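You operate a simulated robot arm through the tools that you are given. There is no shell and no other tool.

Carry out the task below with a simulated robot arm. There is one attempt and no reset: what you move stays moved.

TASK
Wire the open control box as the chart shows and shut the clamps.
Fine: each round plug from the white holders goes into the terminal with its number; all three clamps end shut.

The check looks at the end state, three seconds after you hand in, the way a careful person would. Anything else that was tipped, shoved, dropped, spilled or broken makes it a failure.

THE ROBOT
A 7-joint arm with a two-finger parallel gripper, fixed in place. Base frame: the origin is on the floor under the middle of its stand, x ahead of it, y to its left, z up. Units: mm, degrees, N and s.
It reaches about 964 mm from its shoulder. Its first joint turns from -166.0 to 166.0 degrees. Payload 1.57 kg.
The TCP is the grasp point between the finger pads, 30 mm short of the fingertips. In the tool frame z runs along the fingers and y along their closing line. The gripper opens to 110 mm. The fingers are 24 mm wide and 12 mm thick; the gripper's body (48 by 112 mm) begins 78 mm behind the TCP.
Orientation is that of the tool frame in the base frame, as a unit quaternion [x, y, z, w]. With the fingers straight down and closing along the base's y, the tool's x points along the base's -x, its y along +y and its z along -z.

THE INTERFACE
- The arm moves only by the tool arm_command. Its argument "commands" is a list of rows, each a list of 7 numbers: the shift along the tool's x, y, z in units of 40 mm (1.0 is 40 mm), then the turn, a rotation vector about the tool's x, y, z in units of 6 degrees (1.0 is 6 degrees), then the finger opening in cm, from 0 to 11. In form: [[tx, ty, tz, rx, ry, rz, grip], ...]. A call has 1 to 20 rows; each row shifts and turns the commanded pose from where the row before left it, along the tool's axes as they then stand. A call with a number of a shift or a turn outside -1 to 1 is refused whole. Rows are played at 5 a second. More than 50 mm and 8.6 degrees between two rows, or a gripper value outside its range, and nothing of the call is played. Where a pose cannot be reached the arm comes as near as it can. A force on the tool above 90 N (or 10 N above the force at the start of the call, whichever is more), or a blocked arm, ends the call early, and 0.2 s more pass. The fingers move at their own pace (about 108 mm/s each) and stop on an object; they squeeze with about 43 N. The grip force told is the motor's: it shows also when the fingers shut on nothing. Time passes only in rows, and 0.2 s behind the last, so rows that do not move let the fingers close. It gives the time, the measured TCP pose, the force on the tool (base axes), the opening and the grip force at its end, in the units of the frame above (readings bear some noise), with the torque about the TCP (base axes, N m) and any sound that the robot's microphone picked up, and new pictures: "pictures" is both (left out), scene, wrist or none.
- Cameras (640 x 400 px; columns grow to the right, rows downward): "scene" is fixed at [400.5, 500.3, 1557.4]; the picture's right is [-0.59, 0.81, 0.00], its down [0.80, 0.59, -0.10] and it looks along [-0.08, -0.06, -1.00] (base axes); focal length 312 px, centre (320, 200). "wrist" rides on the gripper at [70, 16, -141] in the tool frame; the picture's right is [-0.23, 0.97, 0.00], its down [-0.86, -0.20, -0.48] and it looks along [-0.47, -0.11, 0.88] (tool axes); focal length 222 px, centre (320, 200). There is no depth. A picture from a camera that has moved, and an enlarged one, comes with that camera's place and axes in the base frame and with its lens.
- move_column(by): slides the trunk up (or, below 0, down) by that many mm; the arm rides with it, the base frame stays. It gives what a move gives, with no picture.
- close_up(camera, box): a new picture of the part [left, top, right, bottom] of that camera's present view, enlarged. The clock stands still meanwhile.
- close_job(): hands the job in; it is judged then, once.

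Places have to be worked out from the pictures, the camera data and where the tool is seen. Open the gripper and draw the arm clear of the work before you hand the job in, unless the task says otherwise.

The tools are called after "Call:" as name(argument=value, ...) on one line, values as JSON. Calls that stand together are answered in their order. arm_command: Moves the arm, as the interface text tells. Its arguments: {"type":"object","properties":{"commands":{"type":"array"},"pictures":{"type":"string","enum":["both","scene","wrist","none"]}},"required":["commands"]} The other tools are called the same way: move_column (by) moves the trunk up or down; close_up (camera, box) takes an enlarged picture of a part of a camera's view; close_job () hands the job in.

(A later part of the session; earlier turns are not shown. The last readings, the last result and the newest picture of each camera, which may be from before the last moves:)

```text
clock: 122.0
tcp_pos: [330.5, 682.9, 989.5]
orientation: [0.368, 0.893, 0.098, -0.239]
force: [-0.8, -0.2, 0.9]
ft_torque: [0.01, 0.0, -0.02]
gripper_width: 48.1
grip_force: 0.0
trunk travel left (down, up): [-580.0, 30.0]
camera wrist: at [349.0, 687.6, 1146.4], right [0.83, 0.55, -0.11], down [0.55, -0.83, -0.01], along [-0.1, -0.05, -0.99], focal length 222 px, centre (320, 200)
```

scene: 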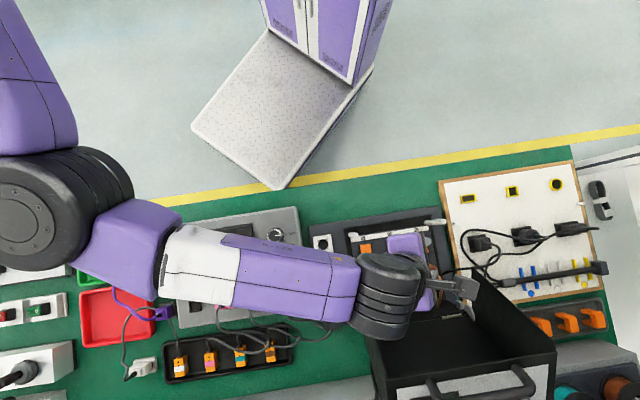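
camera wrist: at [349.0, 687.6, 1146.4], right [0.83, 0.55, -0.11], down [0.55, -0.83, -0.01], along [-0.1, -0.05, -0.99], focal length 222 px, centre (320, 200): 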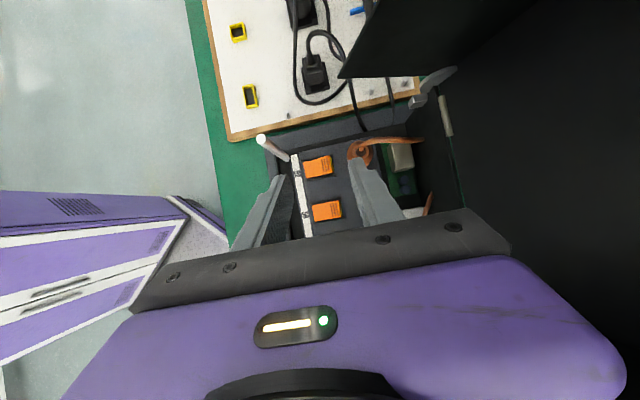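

Now I back off toward the robot by 27 mm and travel back along the bench to the holder row.

Call:
arm_command(commands=[[0, -0.675, 0, 0, 0, 0, 4.8], [-0.645, 0, -0.375, 0, 0, 0, 4.8], [-0.645, 0, -0.375, 0, 0, 0, 4.8], [-0.645, 0, -0.375, 0, 0, 0, 4.8], [-0.645, 0, -0.375, 0, 0, 0, 4.8], [-0.645, 0, -0.375, 0, 0, 0, 4.8], [-0.645, 0, -0.375, 0, 0, 0, 4.8], [0, 0, 0, 0, 0, 0, 4.8]], pictures="both")

Call:
close_up(camera="scene", box=[340, 220, 480, 310])

Call:
close_up(camera="scene", box=[400, 240, 460, 290])

```text
clock: 123.8
tcp_pos: [438.0, 536.6, 989.8]
orientation: [0.369, 0.893, 0.098, -0.239]
force: [0.1, 0.2, 0.1]
ft_torque: [-0.01, 0.02, -0.01]
gripper_width: 48.0
grip_force: 0.0
trunk travel left (down, up): [-580.0, 30.0]
camera wrist: at [456.8, 542.1, 1146.0], right [0.83, 0.55, -0.11], down [0.55, -0.83, -0.01], along [-0.1, -0.05, -0.99], focal length 222 px, centre (320, 200)
```

scene: 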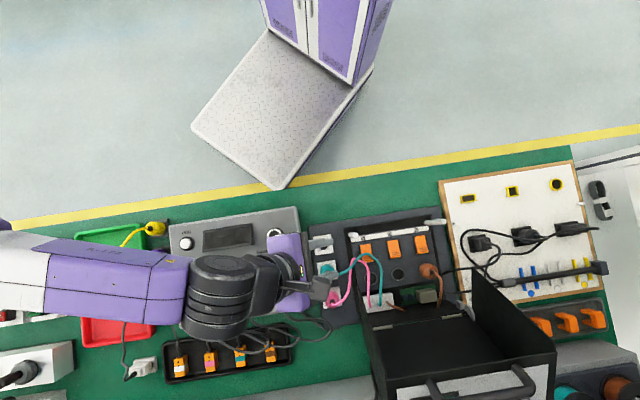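
wrist: 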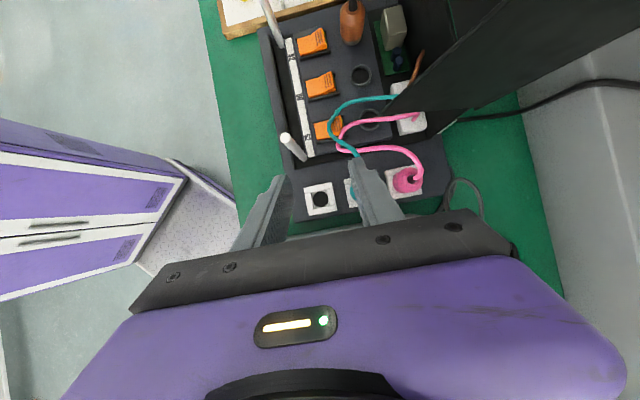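

```text
4.44 times, centred on (410, 265) of scene
camera zoom: at [400.5, 500.3, 1557.4], right [-0.59, 0.81, 0.0], down [0.8, 0.59, -0.1], along [-0.08, -0.06, -1.0], focal length 1387 px, centre (-80, -89)
```

zoom: 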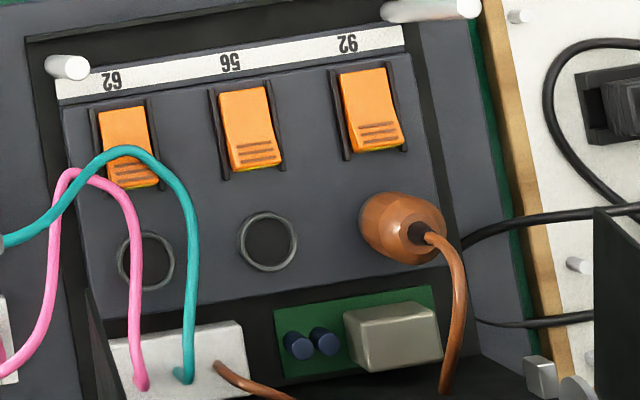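

```text
8.00 times, centred on (430, 265) of scene
camera zoom: at [400.5, 500.3, 1557.4], right [-0.59, 0.81, 0.0], down [0.8, 0.59, -0.1], along [-0.08, -0.06, -1.0], focal length 2496 px, centre (-560, -320)
```

zoom: 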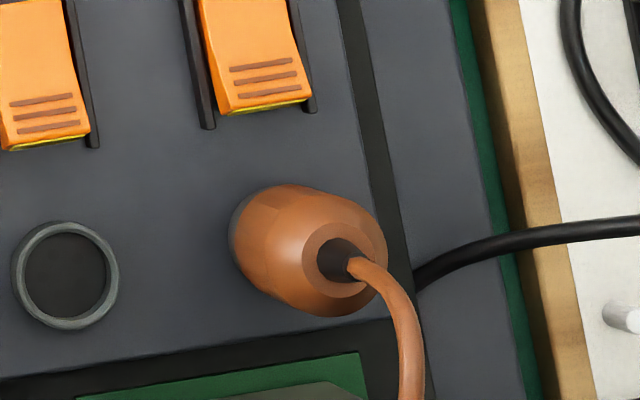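

The brown plug looks upright and seated in 92. Next is pink for 56: I move along the row to above it.

Call:
arm_command(commands=[[0, 0.84, 0, 0, 0, 0, 4.8], [0, 0.84, 0, 0, 0, 0, 4.8], [0, 0.84, 0, 0, 0, 0, 4.8], [0, 0, 0, 0, 0, 0, 4.8]], pictures="both")

Call:
close_up(camera="wrist", box=[240, 100, 400, 220])

```text
clock: 124.8
tcp_pos: [505.1, 608.6, 990.6]
orientation: [0.369, 0.892, 0.099, -0.24]
force: [-0.4, 0.5, -0.3]
ft_torque: [0.03, -0.03, 0.02]
gripper_width: 48.1
grip_force: 0.1
trunk travel left (down, up): [-580.0, 30.0]
camera wrist: at [524.9, 613.4, 1147.9], right [0.83, 0.55, -0.11], down [0.55, -0.83, -0.01], along [-0.1, -0.05, -0.99], focal length 222 px, centre (320, 200)
```

scene: 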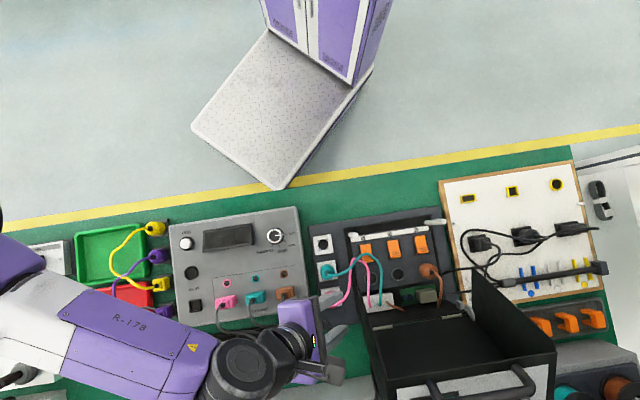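
wrist: 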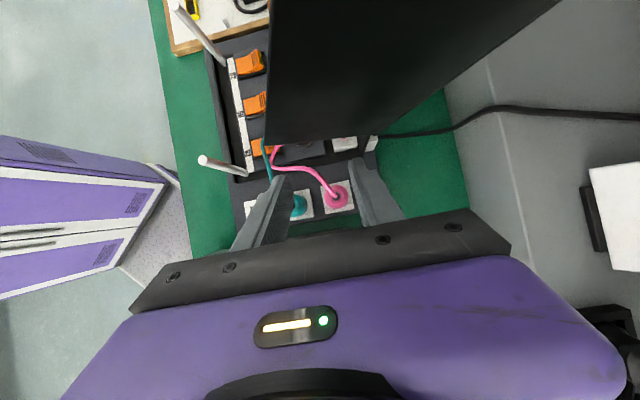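

```text
3.33 times, centred on (320, 160) of wrist
camera zoom: at [524.9, 613.4, 1147.9], right [0.83, 0.55, -0.11], down [0.55, -0.83, -0.01], along [-0.1, -0.05, -0.99], focal length 740 px, centre (320, 333)
```

zoom: 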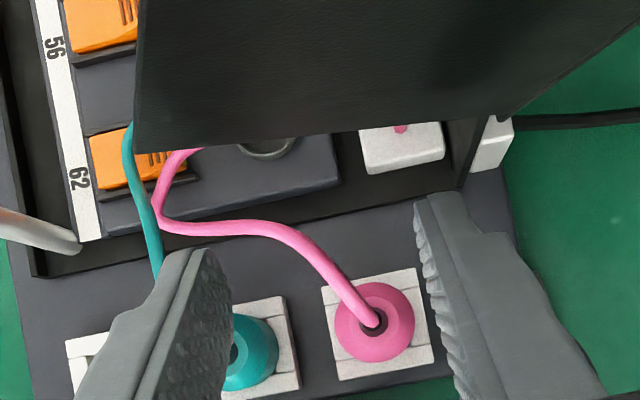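

Pink's axis works out at about (508,613.8). I correct about 7 mm and descend 110 mm over it.

Call:
arm_command(commands=[[-0.369, 0.036, 0.58, 0, 0, 0, 4.8], [-0.369, 0.036, 0.58, 0, 0, 0, 4.8], [-0.369, 0.036, 0.58, 0, 0, 0, 4.8], [-0.369, 0.036, 0.58, 0, 0, 0, 4.8], [0, 0, 0, 0, 0, 0, 4.8]], pictures="none")

Call:
close_up(camera="wrist", box=[240, 100, 400, 220])

```text
clock: 126.0
tcp_pos: [517.6, 608.8, 880.6]
orientation: [0.369, 0.892, 0.1, -0.24]
force: [0.1, 0.0, 0.4]
ft_torque: [-0.02, 0.01, 0.03]
gripper_width: 48.1
grip_force: 0.1
trunk travel left (down, up): [-580.0, 30.0]
```

```text
3.33 times, centred on (320, 160) of wrist
camera zoom: at [535.9, 614.1, 1037.5], right [0.83, 0.55, -0.11], down [0.55, -0.83, -0.01], along [-0.1, -0.05, -0.99], focal length 740 px, centre (320, 333)
```

zoom: 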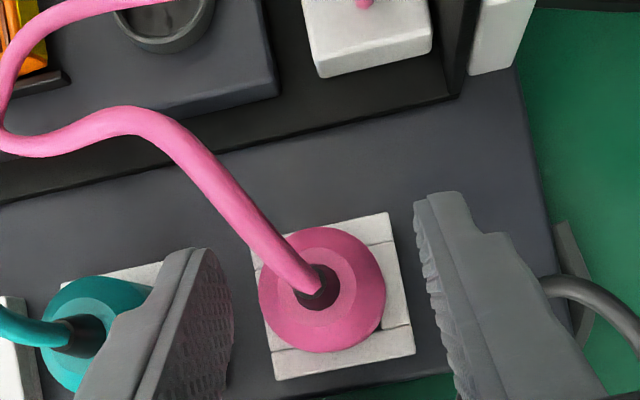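

I need +4 mm along the bench and −2.7 mm across, then the last 29 mm down.

Call:
arm_command(commands=[[-0.139, -0.034, 0.3375, 0, 0, 0, 4.6], [-0.139, -0.034, 0.3375, 0, 0, 0, 4.4], [0, 0, 0, 0, 0, 0, 4.4]], pictures="none")

Call:
close_up(camera="wrist", box=[240, 100, 400, 220])

```text
clock: 126.8
tcp_pos: [511.8, 610.9, 852.4]
orientation: [0.369, 0.893, 0.1, -0.239]
force: [-0.3, 0.3, 0.7]
ft_torque: [0.01, 0.0, -0.01]
gripper_width: 44.0
grip_force: 0.1
trunk travel left (down, up): [-580.0, 30.0]
```

```text
3.33 times, centred on (320, 160) of wrist
camera zoom: at [531.4, 614.7, 1009.2], right [0.83, 0.55, -0.11], down [0.55, -0.83, -0.01], along [-0.1, -0.05, -0.99], focal length 740 px, centre (320, 333)
```

zoom: 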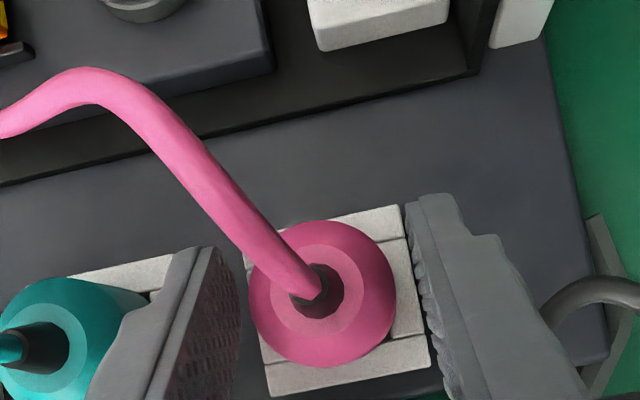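

Centred. I close on the pink plug.

Call:
arm_command(commands=[[0, 0, 0, 0, 0, 0, 2.0], [0, 0, 0, 0, 0, 0, 2.0], [0, 0, 0, 0, 0, 0, 2.0]], pictures="none")

Call:
close_up(camera="wrist", box=[240, 100, 400, 220])

```text
clock: 127.6
tcp_pos: [513.9, 610.0, 852.9]
orientation: [0.369, 0.893, 0.099, -0.239]
force: [1.2, -0.2, -0.1]
ft_torque: [0.0, 0.03, 0.0]
gripper_width: 29.8
grip_force: 39.4
trunk travel left (down, up): [-580.0, 30.0]
```

```text
3.33 times, centred on (320, 160) of wrist
camera zoom: at [531.5, 614.6, 1009.2], right [0.83, 0.55, -0.11], down [0.55, -0.83, -0.01], along [-0.1, -0.05, -0.99], focal length 740 px, centre (320, 333)
```

zoom: 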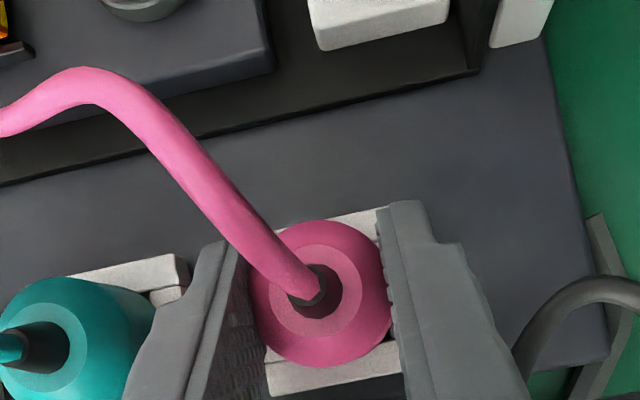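

Held at 29.8 mm. I lift slowly.

Call:
arm_command(commands=[[0.02, 0, -0.035, 0, 0, 0, 1.5], [0.025, 0, -0.043, 0, 0, 0, 1.5], [0.025, 0, -0.043, 0, 0, 0, 1.5], [0.025, 0, -0.043, 0, 0, 0, 1.5], [0.025, 0, -0.043, 0, 0, 0, 1.5], [0.025, 0, -0.043, 0, 0, 0, 1.5], [0.025, 0, -0.043, 0, 0, 0, 1.5], [0.038, 0, -0.065, 0, 0, 0, 1.5], [0.038, 0, -0.065, 0, 0, 0, 1.5], [0.038, 0, -0.065, 0, 0, 0, 1.5]], pictures="none")

Call:
close_up(camera="wrist", box=[240, 100, 400, 220])

```text
clock: 129.8
tcp_pos: [511.7, 610.6, 874.7]
orientation: [0.368, 0.893, 0.098, -0.239]
force: [-0.1, -0.2, -0.7]
ft_torque: [0.0, -0.03, 0.0]
gripper_width: 29.9
grip_force: 39.5
trunk travel left (down, up): [-580.0, 30.0]
```

```text
3.33 times, centred on (320, 160) of wrist
camera zoom: at [530.8, 615.7, 1031.0], right [0.83, 0.55, -0.11], down [0.55, -0.83, -0.01], along [-0.1, -0.05, -0.99], focal length 740 px, centre (320, 333)
```

zoom: 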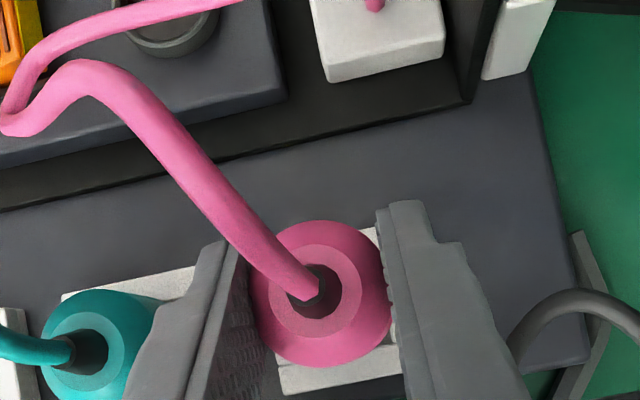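

No slip. I raise the plug to z≈985 and move back across the bench (−v) to the travel lane.

Call:
arm_command(commands=[[0.2, 0, -0.345, 0, 0, 0, 1.5], [0.277, 0, -0.475, 0, 0, 0, 1.5], [0.277, 0, -0.475, 0, 0, 0, 1.5], [0.277, 0, -0.475, 0, 0, 0, 1.5], [0.277, 0, -0.475, 0, 0, 0, 1.5], [0.08, 0, -0.137, 0, 0, 0, 1.5], [0, -0.6, 0, 0, 0, 0, 1.5], [0, -0.7, 0, 0, 0, 0, 1.5], [0, -0.7, 0, 0, 0, 0, 1.5], [0, -0.6, 0, 0, 0, 0, 1.5], [0, 0, 0, 0, 0, 0, 1.5]], pictures="both")

```text
clock: 132.2
tcp_pos: [437.0, 537.5, 988.7]
orientation: [0.369, 0.893, 0.099, -0.24]
force: [-0.7, 0.4, -0.3]
ft_torque: [0.0, -0.02, -0.01]
gripper_width: 29.9
grip_force: 38.9
trunk travel left (down, up): [-580.0, 30.0]
camera wrist: at [455.1, 542.2, 1144.4], right [0.83, 0.55, -0.11], down [0.55, -0.83, -0.01], along [-0.1, -0.05, -0.99], focal length 222 px, centre (320, 200)
```

scene: 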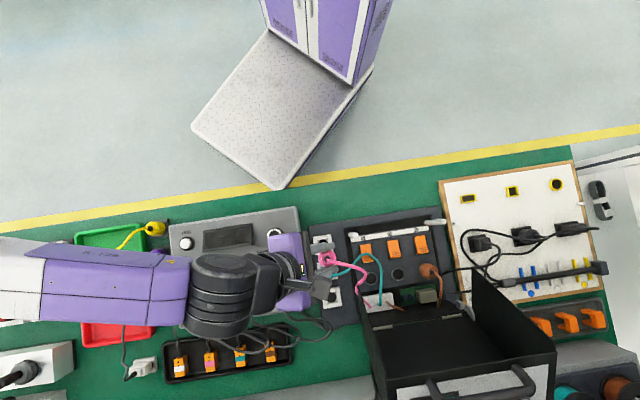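
wrist: 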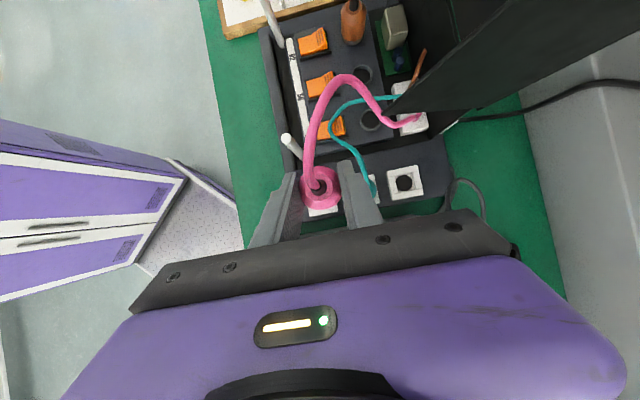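

Now I carry it 154 mm along the bench to the 56 column and turn the lean outward (−45°).

Call:
arm_command(commands=[[0.5, 0, 0.291, 0, 0, 0, 1.5], [0.6, 0, 0.349, 0, 0, 0, 1.5], [0.6, 0, 0.349, 0, 0, 0, 1.5], [0.6, 0, 0.349, 0, 0, 0, 1.5], [0.6, 0, 0.349, 0, 0, 0, 1.5], [0.42, 0, 0.244, 0, 0, 0, 1.5], [0, 0, 0, -0.35, 0, 0.606, 1.5], [0, 0, 0, -0.469, 0, 0.8125, 1.5], [0, 0, 0, -0.469, 0, 0.8125, 1.5], [0, 0, 0, -0.469, 0, 0.8125, 1.5], [0, 0, 0, -0.469, 0, 0.8125, 1.5], [0, 0, 0, -0.469, 0, 0.8125, 1.5], [0, 0, 0, -0.469, 0, 0.8125, 1.5], [0, 0, 0, -0.469, 0, 0.8125, 1.5], [0, 0, 0, -0.117, 0, 0.203, 1.5], [0, 0, 0, 0, 0, 0, 1.5]], pictures="both")

Call:
close_up(camera="wrist", box=[260, 70, 440, 220])

```text
clock: 135.6
tcp_pos: [328.8, 647.1, 983.3]
orientation: [0.684, 0.682, 0.183, -0.183]
force: [-0.2, -1.1, -0.6]
ft_torque: [0.02, -0.02, 0.03]
gripper_width: 30.2
grip_force: 39.8
trunk travel left (down, up): [-580.0, 30.0]
camera wrist: at [345.5, 636.4, 1141.0], right [0.97, -0.2, -0.12], down [-0.2, -0.98, -0.01], along [-0.11, 0.04, -0.99], focal length 222 px, centre (320, 200)
```

scene: 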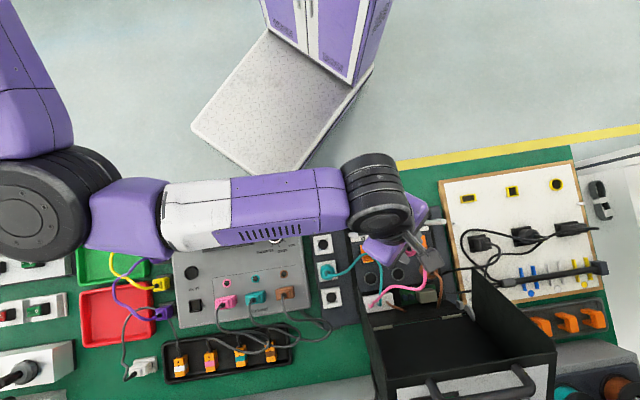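
wrist: 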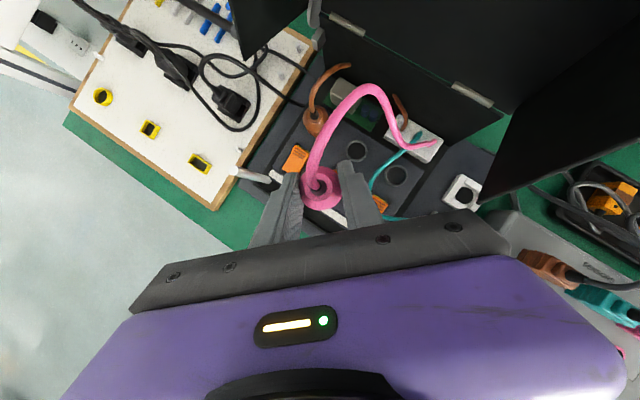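

```text
2.67 times, centred on (350, 145) of wrist
camera zoom: at [345.5, 636.4, 1141.0], right [0.97, -0.2, -0.12], down [-0.2, -0.98, -0.01], along [-0.11, 0.04, -0.99], focal length 592 px, centre (240, 347)
```

zoom: 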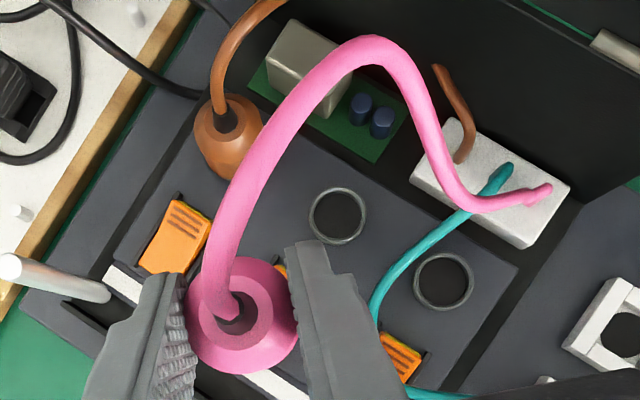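

Sockets 56 and 62 come out at about (374.7,704.6) and (420,659.7). I move the pink plug over 56 at this height.

Call:
arm_command(commands=[[0.377, 0.387, 0.2175, 0, 0, 0, 1.5], [0.377, 0.387, 0.2175, 0, 0, 0, 1.5], [0.377, 0.387, 0.2175, 0, 0, 0, 1.5], [0, 0, 0, 0, 0, 0, 1.5]], pictures="none")

Call:
arm_command(commands=[[0, 0, 0, 0, 0, 0, 1.5]], pictures="scene")

```text
clock: 136.6
tcp_pos: [375.2, 699.2, 985.4]
orientation: [0.683, 0.683, 0.182, -0.183]
force: [0.2, -0.1, -0.3]
ft_torque: [0.03, 0.01, 0.01]
gripper_width: 30.1
grip_force: 39.5
trunk travel left (down, up): [-580.0, 30.0]
```

```text
clock: 137.0
tcp_pos: [375.7, 698.2, 984.4]
orientation: [0.684, 0.682, 0.183, -0.182]
force: [-0.5, 0.1, -1.5]
ft_torque: [0.01, -0.01, -0.04]
gripper_width: 30.0
grip_force: 39.4
trunk travel left (down, up): [-580.0, 30.0]
```

scene: 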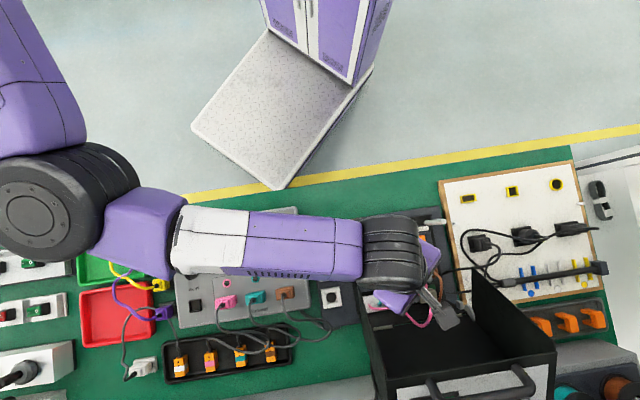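

Over 56 at (375.4,698.7). I descend 98 mm to just above the ring and read again.

Call:
arm_command(commands=[[-0.245, 0, 0.4243, 0, 0, 0, 1.5], [-0.245, 0, 0.4243, 0, 0, 0, 1.5], [-0.245, 0, 0.4243, 0, 0, 0, 1.5], [-0.245, 0, 0.4243, 0, 0, 0, 1.5], [-0.245, 0, 0.4243, 0, 0, 0, 1.5], [0, 0, 0, 0, 0, 0, 1.5]], pictures="wrist")

Call:
arm_command(commands=[[0, 0, 0, 0, 0, 0, 1.5]], pictures="none")

Call:
close_up(camera="wrist", box=[240, 100, 400, 220])

```text
clock: 138.4
tcp_pos: [378.5, 698.1, 883.3]
orientation: [0.683, 0.683, 0.183, -0.183]
force: [-0.6, -0.5, 0.0]
ft_torque: [0.01, -0.03, -0.02]
gripper_width: 29.9
grip_force: 39.6
trunk travel left (down, up): [-580.0, 30.0]
camera wrist: at [393.8, 688.6, 1041.0], right [0.97, -0.2, -0.11], down [-0.2, -0.98, -0.01], along [-0.11, 0.04, -0.99], focal length 222 px, centre (320, 200)
```

wrist: 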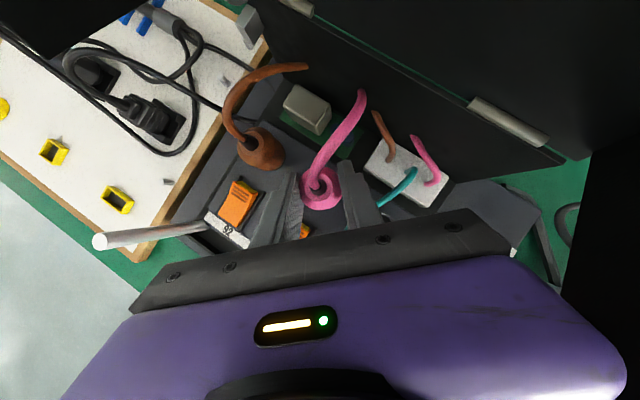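

```text
clock: 138.8
tcp_pos: [377.9, 698.9, 884.9]
orientation: [0.683, 0.683, 0.183, -0.183]
force: [0.3, 1.2, -0.9]
ft_torque: [0.01, 0.02, -0.01]
gripper_width: 29.8
grip_force: 39.1
trunk travel left (down, up): [-580.0, 30.0]
```

```text
3.33 times, centred on (320, 160) of wrist
camera zoom: at [393.7, 688.6, 1041.2], right [0.97, -0.2, -0.12], down [-0.2, -0.98, -0.01], along [-0.11, 0.04, -0.99], focal length 740 px, centre (320, 333)
```

zoom: 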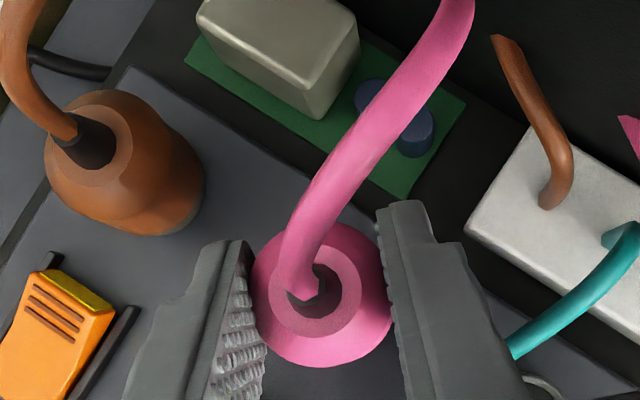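

I correct by (−2.8,+0.8) mm and check the reading before entering.

Call:
arm_command(commands=[[0.017, -0.07, 0.01, 0, 0, 0, 1.5], [0, 0, 0, 0, 0, 0, 1.5]], pictures="none")

Call:
arm_command(commands=[[0, 0, 0, 0, 0, 0, 1.5]], pictures="none")

```text
clock: 139.4
tcp_pos: [373.8, 698.0, 885.6]
orientation: [0.683, 0.683, 0.182, -0.184]
force: [-0.1, 0.3, -0.2]
ft_torque: [0.01, 0.03, 0.01]
gripper_width: 30.1
grip_force: 38.8
trunk travel left (down, up): [-580.0, 30.0]
```

```text
clock: 139.8
tcp_pos: [374.0, 699.4, 885.3]
orientation: [0.683, 0.683, 0.183, -0.184]
force: [1.2, -0.1, -0.3]
ft_torque: [-0.01, 0.0, 0.02]
gripper_width: 29.9
grip_force: 39.3
trunk travel left (down, up): [-580.0, 30.0]
```

x is now 373.9; I add about 1.2 mm and lower 5 mm.

Call:
arm_command(commands=[[0.01, 0.028, 0.005, 0, 0, 0, 1.5], [-0.031, 0, 0.054, 0, 0, 0, 1.5], [-0.031, 0, 0.054, 0, 0, 0, 1.5], [0, 0, 0, 0, 0, 0, 1.5]], pictures="none")

Call:
arm_command(commands=[[0, 0, 0, 0, 0, 0, 1.5]], pictures="none")

```text
clock: 140.8
tcp_pos: [374.1, 699.4, 881.4]
orientation: [0.683, 0.683, 0.183, -0.184]
force: [0.0, -0.3, -0.6]
ft_torque: [-0.01, -0.04, 0.01]
gripper_width: 30.3
grip_force: 39.6
trunk travel left (down, up): [-580.0, 30.0]
```

```text
clock: 141.2
tcp_pos: [374.9, 699.3, 879.6]
orientation: [0.683, 0.683, 0.182, -0.183]
force: [0.3, -0.4, -1.3]
ft_torque: [0.02, 0.03, 0.02]
gripper_width: 29.7
grip_force: 39.2
trunk travel left (down, up): [-580.0, 30.0]
```

On target at (374.5,699.3,880.5) without contact. I go down 4 mm more.

Call:
arm_command(commands=[[-0.025, 0.01, 0.0433, 0, 0, 0, 1.5], [-0.025, 0, 0.0433, 0, 0, 0, 1.5], [0, 0, 0, 0, 0, 0, 1.5]], pictures="none")

Call:
arm_command(commands=[[-0.025, 0, 0.0433, 0, 0, 0, 1.5], [-0.0125, 0, 0.0217, 0, 0, 0, 1.5], [0, 0, 0, 0, 0, 0, 1.5]], pictures="none")

```text
clock: 142.0
tcp_pos: [375.6, 699.8, 877.3]
orientation: [0.683, 0.683, 0.182, -0.184]
force: [0.7, -0.5, 0.2]
ft_torque: [0.02, -0.02, -0.01]
gripper_width: 30.0
grip_force: 39.3
trunk travel left (down, up): [-580.0, 30.0]
```

```text
clock: 142.8
tcp_pos: [374.9, 699.8, 873.5]
orientation: [0.683, 0.683, 0.183, -0.183]
force: [0.9, -0.4, -0.3]
ft_torque: [-0.01, 0.0, 0.01]
gripper_width: 30.3
grip_force: 39.7
trunk travel left (down, up): [-580.0, 30.0]
```

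Still free at 873.5, so the nose should be entering. I go on down 4 mm.

Call:
arm_command(commands=[[-0.0188, 0, 0.0325, 0, 0, 0, 1.5], [-0.0125, 0, 0.0217, 0, 0, 0, 1.5], [0, 0, 0, 0, 0, 0, 1.5]], pictures="none")

Call:
arm_command(commands=[[-0.0125, 0, 0.0217, 0, 0, 0, 1.5], [-0.0125, 0, 0.0217, 0, 0, 0, 1.5], [0, 0, 0, 0, 0, 0, 1.5]], pictures="none")

```text
clock: 143.6
tcp_pos: [374.7, 700.3, 871.2]
orientation: [0.683, 0.683, 0.183, -0.184]
force: [-0.4, 0.6, 0.3]
ft_torque: [0.03, -0.01, 0.03]
gripper_width: 30.1
grip_force: 39.8
trunk travel left (down, up): [-580.0, 30.0]
```

```text
clock: 144.4
tcp_pos: [374.9, 698.7, 869.8]
orientation: [0.683, 0.683, 0.182, -0.183]
force: [0.5, 0.2, -0.1]
ft_torque: [0.01, -0.02, -0.04]
gripper_width: 29.8
grip_force: 39.0
trunk travel left (down, up): [-580.0, 30.0]
```

No contact yet at 869.8. I continue in small steps.

Call:
arm_command(commands=[[-0.0125, 0, 0.0217, 0, 0, 0, 1.5], [-0.0125, 0, 0.0217, 0, 0, 0, 1.5], [0, 0, 0, 0, 0, 0, 1.5]], pictures="none")

Call:
arm_command(commands=[[-0.0125, 0, 0.0217, 0, 0, 0, 1.5], [-0.0125, 0, 0.0217, 0, 0, 0, 1.5], [0, 0, 0, 0, 0, 0, 1.5]], pictures="none")

Call:
close_up(camera="wrist", box=[240, 100, 400, 220])

```text
clock: 145.2
tcp_pos: [375.1, 699.7, 869.9]
orientation: [0.682, 0.683, 0.185, -0.186]
force: [-0.2, -4.2, 22.9]
ft_torque: [-0.23, 0.2, -0.04]
gripper_width: 29.9
grip_force: 40.4
trunk travel left (down, up): [-580.0, 30.0]
```

```text
clock: 146.0
tcp_pos: [374.6, 700.1, 869.2]
orientation: [0.683, 0.682, 0.185, -0.185]
force: [0.5, -18.3, 54.4]
ft_torque: [-0.38, 0.2, -0.01]
gripper_width: 30.1
grip_force: 39.0
trunk travel left (down, up): [-580.0, 30.0]
```

```text
3.33 times, centred on (320, 160) of wrist
camera zoom: at [391.1, 689.4, 1026.0], right [0.97, -0.2, -0.12], down [-0.2, -0.98, -0.02], along [-0.11, 0.04, -0.99], focal length 740 px, centre (320, 333)
```

zoom: 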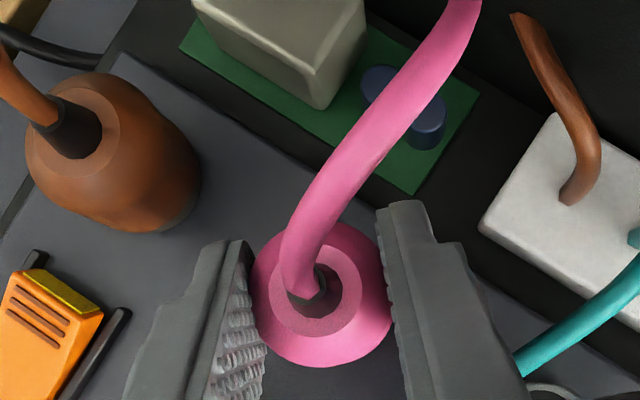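

Solid contact again at the same TCP height as with brown (869), so the body rests on the ring. I ease off, open and retreat to inspect.

Call:
arm_command(commands=[[0.0125, 0, -0.0217, 0, 0, 0, 1.5], [0, 0, 0, 0, 0, 0, 3.4], [0, 0, 0, 0, 0, 0, 4.0], [0, 0, -0.4, 0, 0, 0, 4.0], [0, 0, -0.8, 0, 0, 0, 4.0], [0, 0, -0.9, 0, 0, 0, 4.0], [0, 0, -0.9, 0, 0, 0, 4.0], [0, 0, 0, 0, 0, 0, 4.0]], pictures="both")

Call:
close_up(camera="wrist", box=[240, 70, 400, 190])

```text
clock: 147.8
tcp_pos: [377.9, 637.9, 971.2]
orientation: [0.682, 0.683, 0.183, -0.184]
force: [0.2, -0.5, -0.4]
ft_torque: [-0.02, 0.0, 0.03]
gripper_width: 40.2
grip_force: 0.0
trunk travel left (down, up): [-580.0, 30.0]
camera wrist: at [393.3, 628.9, 1127.9], right [0.97, -0.2, -0.11], down [-0.2, -0.98, -0.01], along [-0.11, 0.04, -0.99], focal length 222 px, centre (320, 200)
```

scene: 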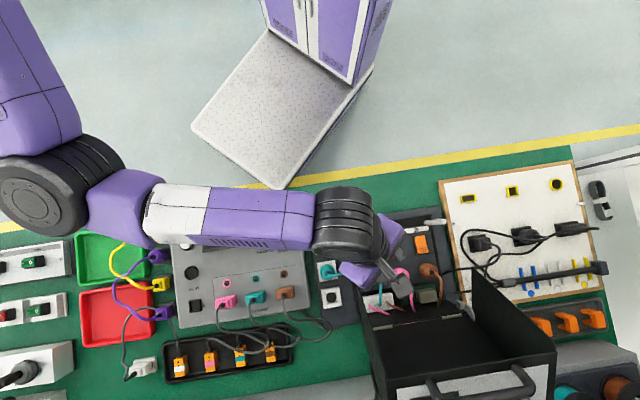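
wrist: 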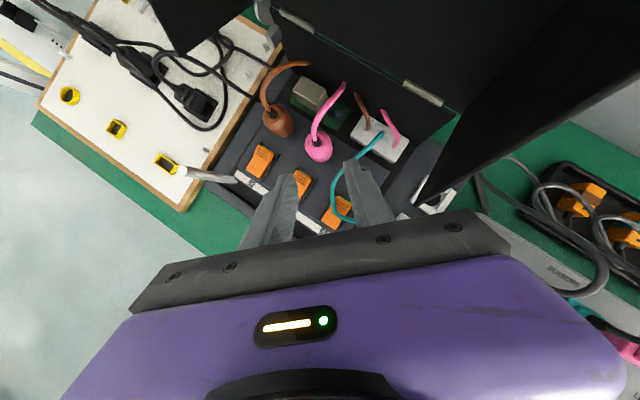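

```text
3.33 times, centred on (320, 130) of wrist
camera zoom: at [393.3, 628.9, 1127.9], right [0.97, -0.2, -0.11], down [-0.2, -0.98, -0.01], along [-0.11, 0.04, -0.99], focal length 740 px, centre (320, 433)
```

zoom: 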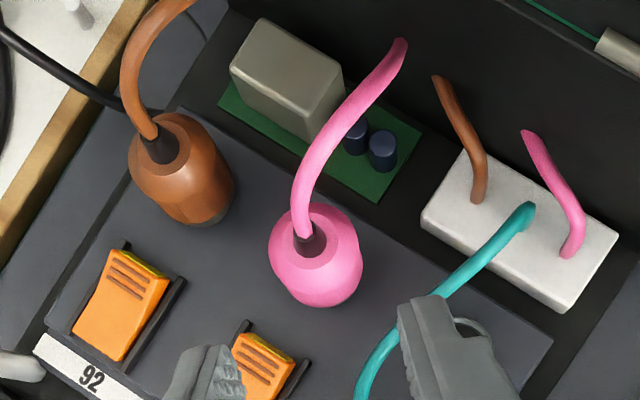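

Pink stands in 56 next to brown in 92. Now teal for 62: I back off toward the robot, turn the lean along the bench again and travel to the holder row.

Call:
arm_command(commands=[[-0.24, -0.495, -0.57, 0, 0, 0, 4.8], [0, 0, 0, 0.469, 0, -0.8125, 4.8], [0, 0, 0, 0.469, 0, -0.8125, 4.8], [0, 0, 0, 0.469, 0, -0.8125, 4.8], [0, 0, 0, 0.469, 0, -0.8125, 4.8], [0, 0, 0, 0.469, 0, -0.8125, 4.8], [0, 0, 0, 0.469, 0, -0.8125, 4.8], [0, 0, 0, 0.469, 0, -0.8125, 4.8], [0, 0, 0, 0.469, 0, -0.8125, 4.8], [-0.6, 0, -0.349, 0, 0, 0, 4.8], [-0.6, 0, -0.349, 0, 0, 0, 4.8], [-0.6, 0, -0.349, 0, 0, 0, 4.8], [-0.6, 0, -0.349, 0, 0, 0, 4.8], [0, 0, 0, 0, 0, 0, 4.8]], pictures="both")

Call:
close_up(camera="scene", box=[340, 220, 480, 310])

```text
clock: 150.8
tcp_pos: [433.5, 538.3, 984.1]
orientation: [0.369, 0.892, 0.1, -0.239]
force: [-0.1, 0.3, 0.9]
ft_torque: [0.01, -0.01, -0.02]
gripper_width: 48.1
grip_force: 0.0
trunk travel left (down, up): [-580.0, 30.0]
camera wrist: at [452.5, 543.3, 1141.0], right [0.83, 0.55, -0.11], down [0.55, -0.83, -0.01], along [-0.1, -0.05, -0.99], focal length 222 px, centre (320, 200)
```

scene: 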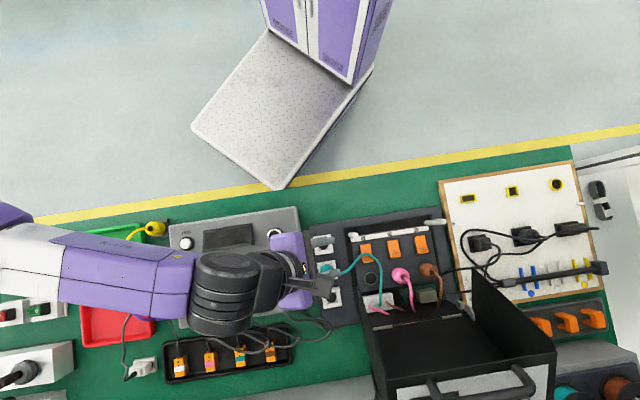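
wrist: 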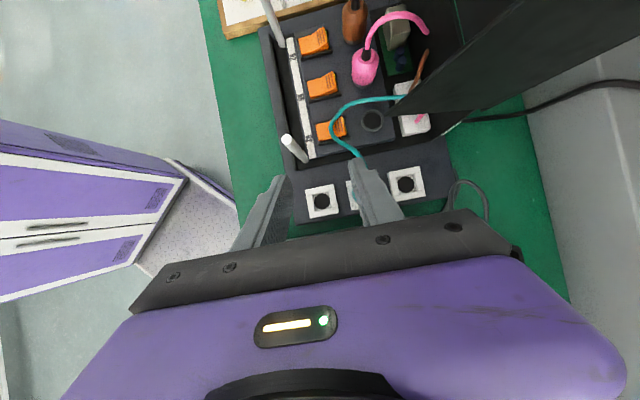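

```text
4.44 times, centred on (410, 265) of scene
camera zoom: at [400.5, 500.3, 1557.4], right [-0.59, 0.81, 0.0], down [0.8, 0.59, -0.1], along [-0.08, -0.06, -1.0], focal length 1387 px, centre (-80, -89)
```

zoom: 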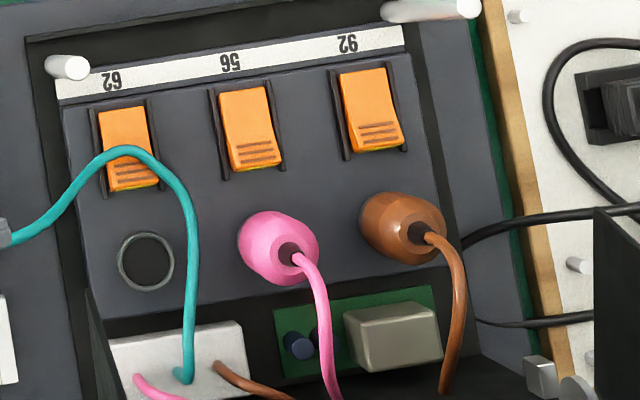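

Both inserted plugs stand well. I move over the teal plug and look down at it.

Call:
arm_command(commands=[[-0.055, 0.54, -0.03, 0, 0, 0, 4.8], [-0.055, 0.54, -0.03, 0, 0, 0, 4.8], [-0.25, 0, 0.43, 0, 0, 0, 4.8], [-0.25, 0, 0.43, 0, 0, 0, 4.8], [0, 0, 0, 0, 0, 0, 4.8]], pictures="none")

Call:
close_up(camera="wrist", box=[240, 100, 400, 220])

```text
clock: 152.0
tcp_pos: [467.3, 567.3, 945.9]
orientation: [0.368, 0.893, 0.099, -0.24]
force: [0.6, 0.7, 0.7]
ft_torque: [0.02, -0.01, 0.01]
gripper_width: 48.0
grip_force: 0.1
trunk travel left (down, up): [-580.0, 30.0]
```

```text
3.33 times, centred on (320, 160) of wrist
camera zoom: at [485.5, 571.9, 1102.4], right [0.83, 0.55, -0.11], down [0.55, -0.83, -0.01], along [-0.1, -0.05, -0.99], focal length 740 px, centre (320, 333)
```

zoom: 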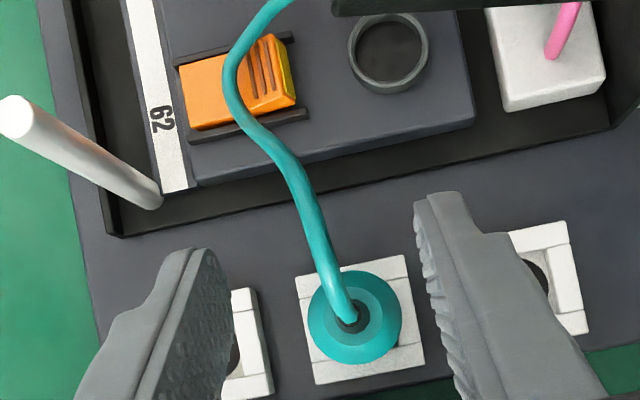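

Teal's axis is at about (464.4,569.5). I shift 2.5 mm and descend 66 mm.

Call:
arm_command(commands=[[-0.295, 0, 0.465, 0, 0, 0, 4.8], [-0.295, 0, 0.465, 0, 0, 0, 4.8], [-0.295, 0, 0.465, 0, 0, 0, 4.8], [0, 0, 0, 0, 0, 0, 4.8]], pictures="none")

Call:
close_up(camera="wrist", box=[240, 100, 400, 220])

```text
clock: 153.0
tcp_pos: [468.8, 564.3, 878.6]
orientation: [0.368, 0.893, 0.099, -0.24]
force: [-0.1, -0.4, 0.2]
ft_torque: [-0.03, 0.05, 0.0]
gripper_width: 48.1
grip_force: 0.0
trunk travel left (down, up): [-580.0, 30.0]
```

```text
3.33 times, centred on (320, 160) of wrist
camera zoom: at [487.9, 569.1, 1036.7], right [0.83, 0.55, -0.11], down [0.55, -0.83, -0.01], along [-0.1, -0.05, -0.99], focal length 740 px, centre (320, 333)
```

zoom: 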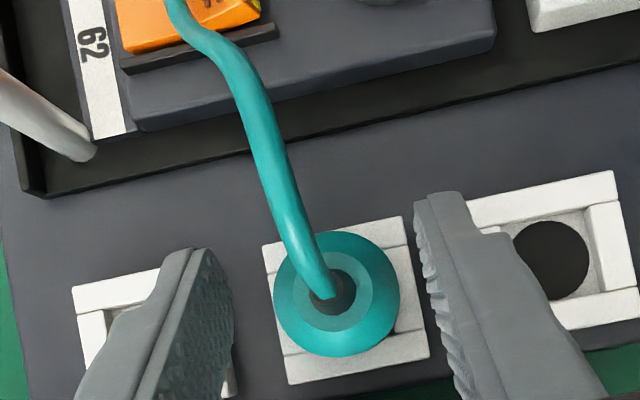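

I correct by 2 mm and go down the last 27 mm.

Call:
arm_command(commands=[[-0.149, 0.009, 0.3, 0, 0, 0, 4.6], [-0.149, 0.009, 0.3, 0, 0, 0, 4.4], [0, 0, 0, 0, 0, 0, 4.4]], pictures="none")

Call:
close_up(camera="wrist", box=[240, 100, 400, 220])

```text
clock: 153.8
tcp_pos: [469.0, 567.6, 853.0]
orientation: [0.369, 0.892, 0.1, -0.24]
force: [0.8, 0.3, 0.5]
ft_torque: [0.0, -0.02, -0.01]
gripper_width: 43.9
grip_force: 0.0
trunk travel left (down, up): [-580.0, 30.0]
```

```text
3.33 times, centred on (320, 160) of wrist
camera zoom: at [486.9, 571.8, 1009.0], right [0.83, 0.55, -0.11], down [0.55, -0.83, -0.01], along [-0.1, -0.05, -0.99], focal length 740 px, centre (320, 333)
```

zoom: 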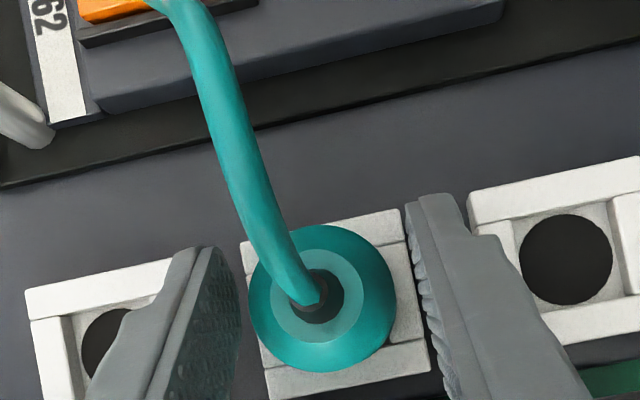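

Centred again. I close on the teal plug and lift it slowly.

Call:
arm_command(commands=[[0, 0, 0, 0, 0, 0, 2.0], [0, 0, 0, 0, 0, 0, 2.0], [0, 0, 0, 0, 0, 0, 2.0]], pictures="none")

Call:
close_up(camera="wrist", box=[240, 100, 400, 220])

Call:
arm_command(commands=[[0.02, 0, -0.035, 0, 0, 0, 1.5], [0.025, 0, -0.043, 0, 0, 0, 1.5], [0.025, 0, -0.043, 0, 0, 0, 1.5], [0.025, 0, -0.043, 0, 0, 0, 1.5], [0.025, 0, -0.043, 0, 0, 0, 1.5], [0.025, 0, -0.043, 0, 0, 0, 1.5], [0.025, 0, -0.043, 0, 0, 0, 1.5], [0.038, 0, -0.065, 0, 0, 0, 1.5], [0.038, 0, -0.065, 0, 0, 0, 1.5], [0.038, 0, -0.065, 0, 0, 0, 1.5]], pictures="none")

Call:
close_up(camera="wrist", box=[240, 100, 400, 220])

```text
clock: 154.6
tcp_pos: [468.4, 567.1, 853.1]
orientation: [0.369, 0.893, 0.099, -0.24]
force: [0.2, -0.4, 0.4]
ft_torque: [-0.03, -0.03, -0.01]
gripper_width: 29.9
grip_force: 39.6
trunk travel left (down, up): [-580.0, 30.0]
```

```text
3.33 times, centred on (320, 160) of wrist
camera zoom: at [487.0, 571.8, 1009.1], right [0.83, 0.55, -0.11], down [0.55, -0.83, -0.01], along [-0.1, -0.05, -0.99], focal length 740 px, centre (320, 333)
```

zoom: 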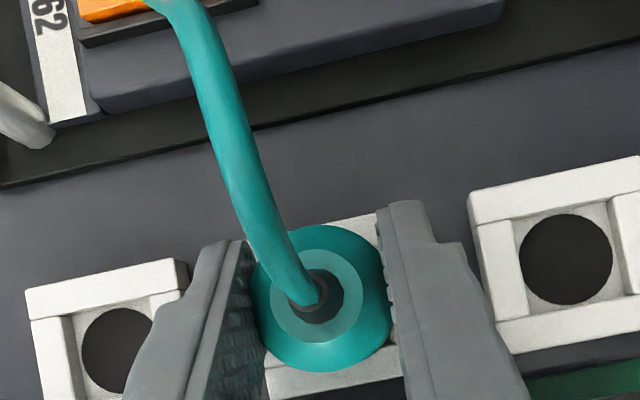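

```text
clock: 156.8
tcp_pos: [467.8, 566.8, 876.0]
orientation: [0.368, 0.893, 0.099, -0.24]
force: [-0.2, 0.5, -1.0]
ft_torque: [0.01, 0.02, -0.02]
gripper_width: 30.0
grip_force: 39.1
trunk travel left (down, up): [-580.0, 30.0]
```

```text
3.33 times, centred on (320, 160) of wrist
camera zoom: at [487.3, 572.5, 1032.8], right [0.83, 0.55, -0.11], down [0.55, -0.83, -0.01], along [-0.1, -0.05, -0.99], focal length 740 px, centre (320, 333)
```

zoom: 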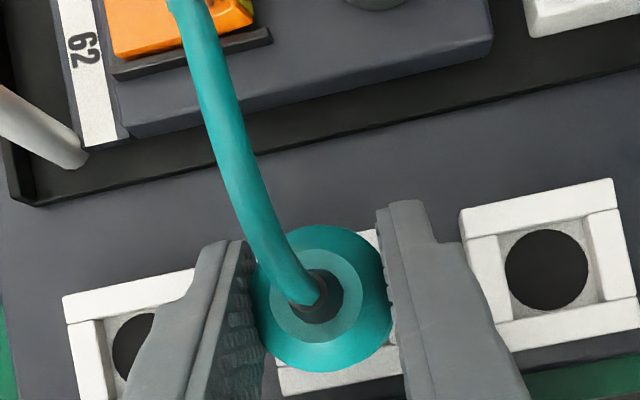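

Teal is held without slip (its axis about 1 mm nearer the TCP than pink's was). I raise it and move to the travel lane.

Call:
arm_command(commands=[[0.2, 0, -0.345, 0, 0, 0, 1.5], [0.277, 0, -0.475, 0, 0, 0, 1.5], [0.277, 0, -0.475, 0, 0, 0, 1.5], [0.277, 0, -0.475, 0, 0, 0, 1.5], [0.277, 0, -0.475, 0, 0, 0, 1.5], [0.06, 0, -0.1, 0, 0, 0, 1.5], [0, -0.5, 0, 0, 0, 0, 1.5], [0, -0.53, 0, 0, 0, 0, 1.5], [0.5, 0, 0.291, 0, 0, 0, 1.5], [0.6, 0, 0.349, 0, 0, 0, 1.5], [0.6, 0, 0.349, 0, 0, 0, 1.5], [0.5, 0, 0.291, 0, 0, 0, 1.5], [0, 0, 0, 0, 0, 0, 1.5]], pictures="both")

```text
clock: 159.6
tcp_pos: [369.5, 611.6, 983.4]
orientation: [0.369, 0.893, 0.099, -0.239]
force: [-0.3, -0.4, 0.3]
ft_torque: [-0.02, 0.05, -0.01]
gripper_width: 29.8
grip_force: 39.2
trunk travel left (down, up): [-580.0, 30.0]
camera wrist: at [387.4, 616.3, 1140.3], right [0.83, 0.55, -0.11], down [0.55, -0.83, -0.01], along [-0.1, -0.05, -0.99], focal length 222 px, centre (320, 200)
```

scene: 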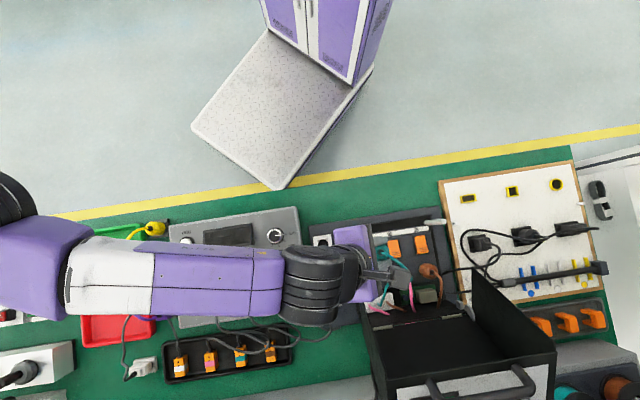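
wrist: 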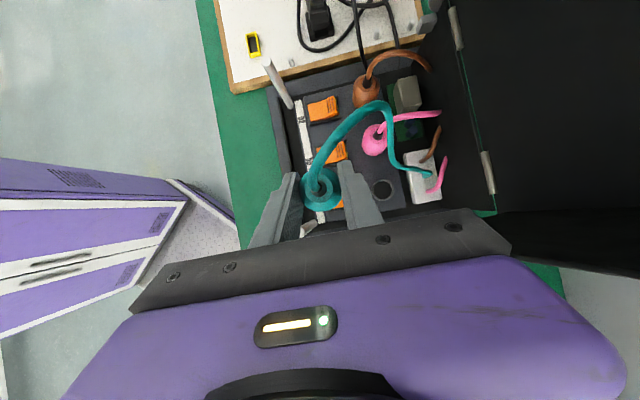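

Now I rotate the lean by −90° about the vertical so that the fingers lean toward the lid and the body stays on the robot side, in front of the wall corner.

Call:
arm_command(commands=[[0, 0, 0, -0.3, 0, 0.52, 1.5], [0, 0, 0, -0.469, 0, 0.8125, 1.5], [0, 0, 0, -0.469, 0, 0.8125, 1.5], [0, 0, 0, -0.469, 0, 0.8125, 1.5], [0, 0, 0, -0.469, 0, 0.8125, 1.5], [0, 0, 0, -0.469, 0, 0.8125, 1.5], [0, 0, 0, -0.469, 0, 0.8125, 1.5], [0, 0, 0, -0.469, 0, 0.8125, 1.5], [0, 0, 0, -0.469, 0, 0.8125, 1.5], [0, 0, 0, -0.469, 0, 0.8125, 1.5], [0, 0, 0, -0.469, 0, 0.8125, 1.5], [0, 0, 0, -0.469, 0, 0.8125, 1.5], [0, 0, 0, -0.469, 0, 0.8125, 1.5], [0, 0, 0, -0.469, 0, 0.8125, 1.5], [0, 0, 0, -0.469, 0, 0.8125, 1.5], [0, 0, 0, -0.469, 0, 0.8125, 1.5], [0, 0, 0, -0.169, 0, 0.2925, 1.5], [0, 0, 0, 0, 0, 0, 1.5]], pictures="both")

Call:
close_up(camera="wrist", box=[240, 80, 420, 220])

```text
clock: 163.4
tcp_pos: [367.8, 612.0, 983.6]
orientation: [0.893, 0.369, 0.238, -0.098]
force: [0.5, 0.4, -0.6]
ft_torque: [0.02, -0.02, -0.01]
gripper_width: 29.8
grip_force: 39.3
trunk travel left (down, up): [-580.0, 30.0]
camera wrist: at [371.7, 593.3, 1140.3], right [0.55, -0.83, -0.12], down [-0.83, -0.55, -0.01], along [-0.05, 0.1, -0.99], focal length 222 px, centre (320, 200)
```

scene: 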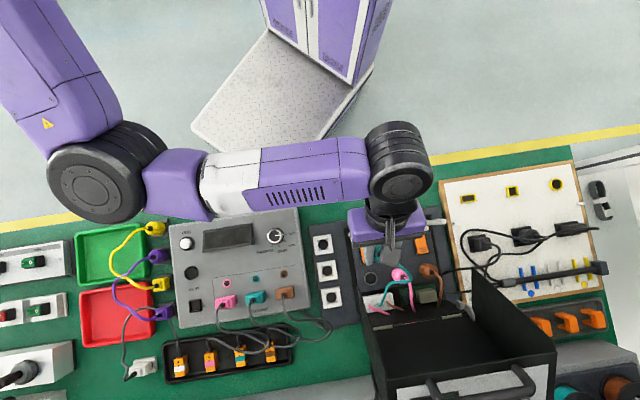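
wrist: 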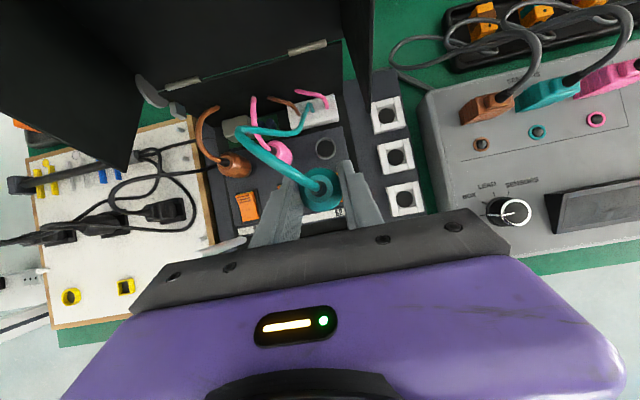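

```text
2.86 times, centred on (330, 150) of wrist
camera zoom: at [371.7, 593.3, 1140.3], right [0.55, -0.83, -0.12], down [-0.83, -0.55, -0.01], along [-0.05, 0.1, -0.99], focal length 635 px, centre (291, 343)
```

zoom: 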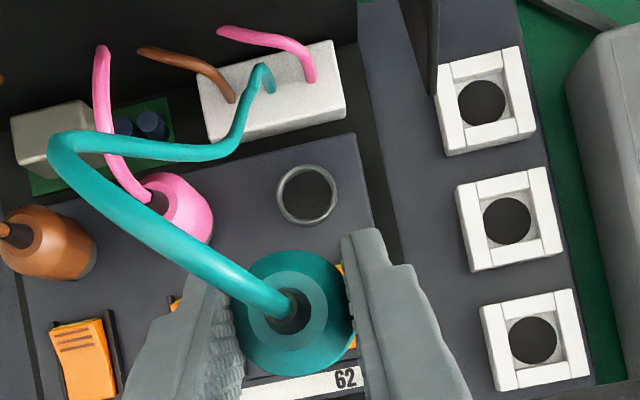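

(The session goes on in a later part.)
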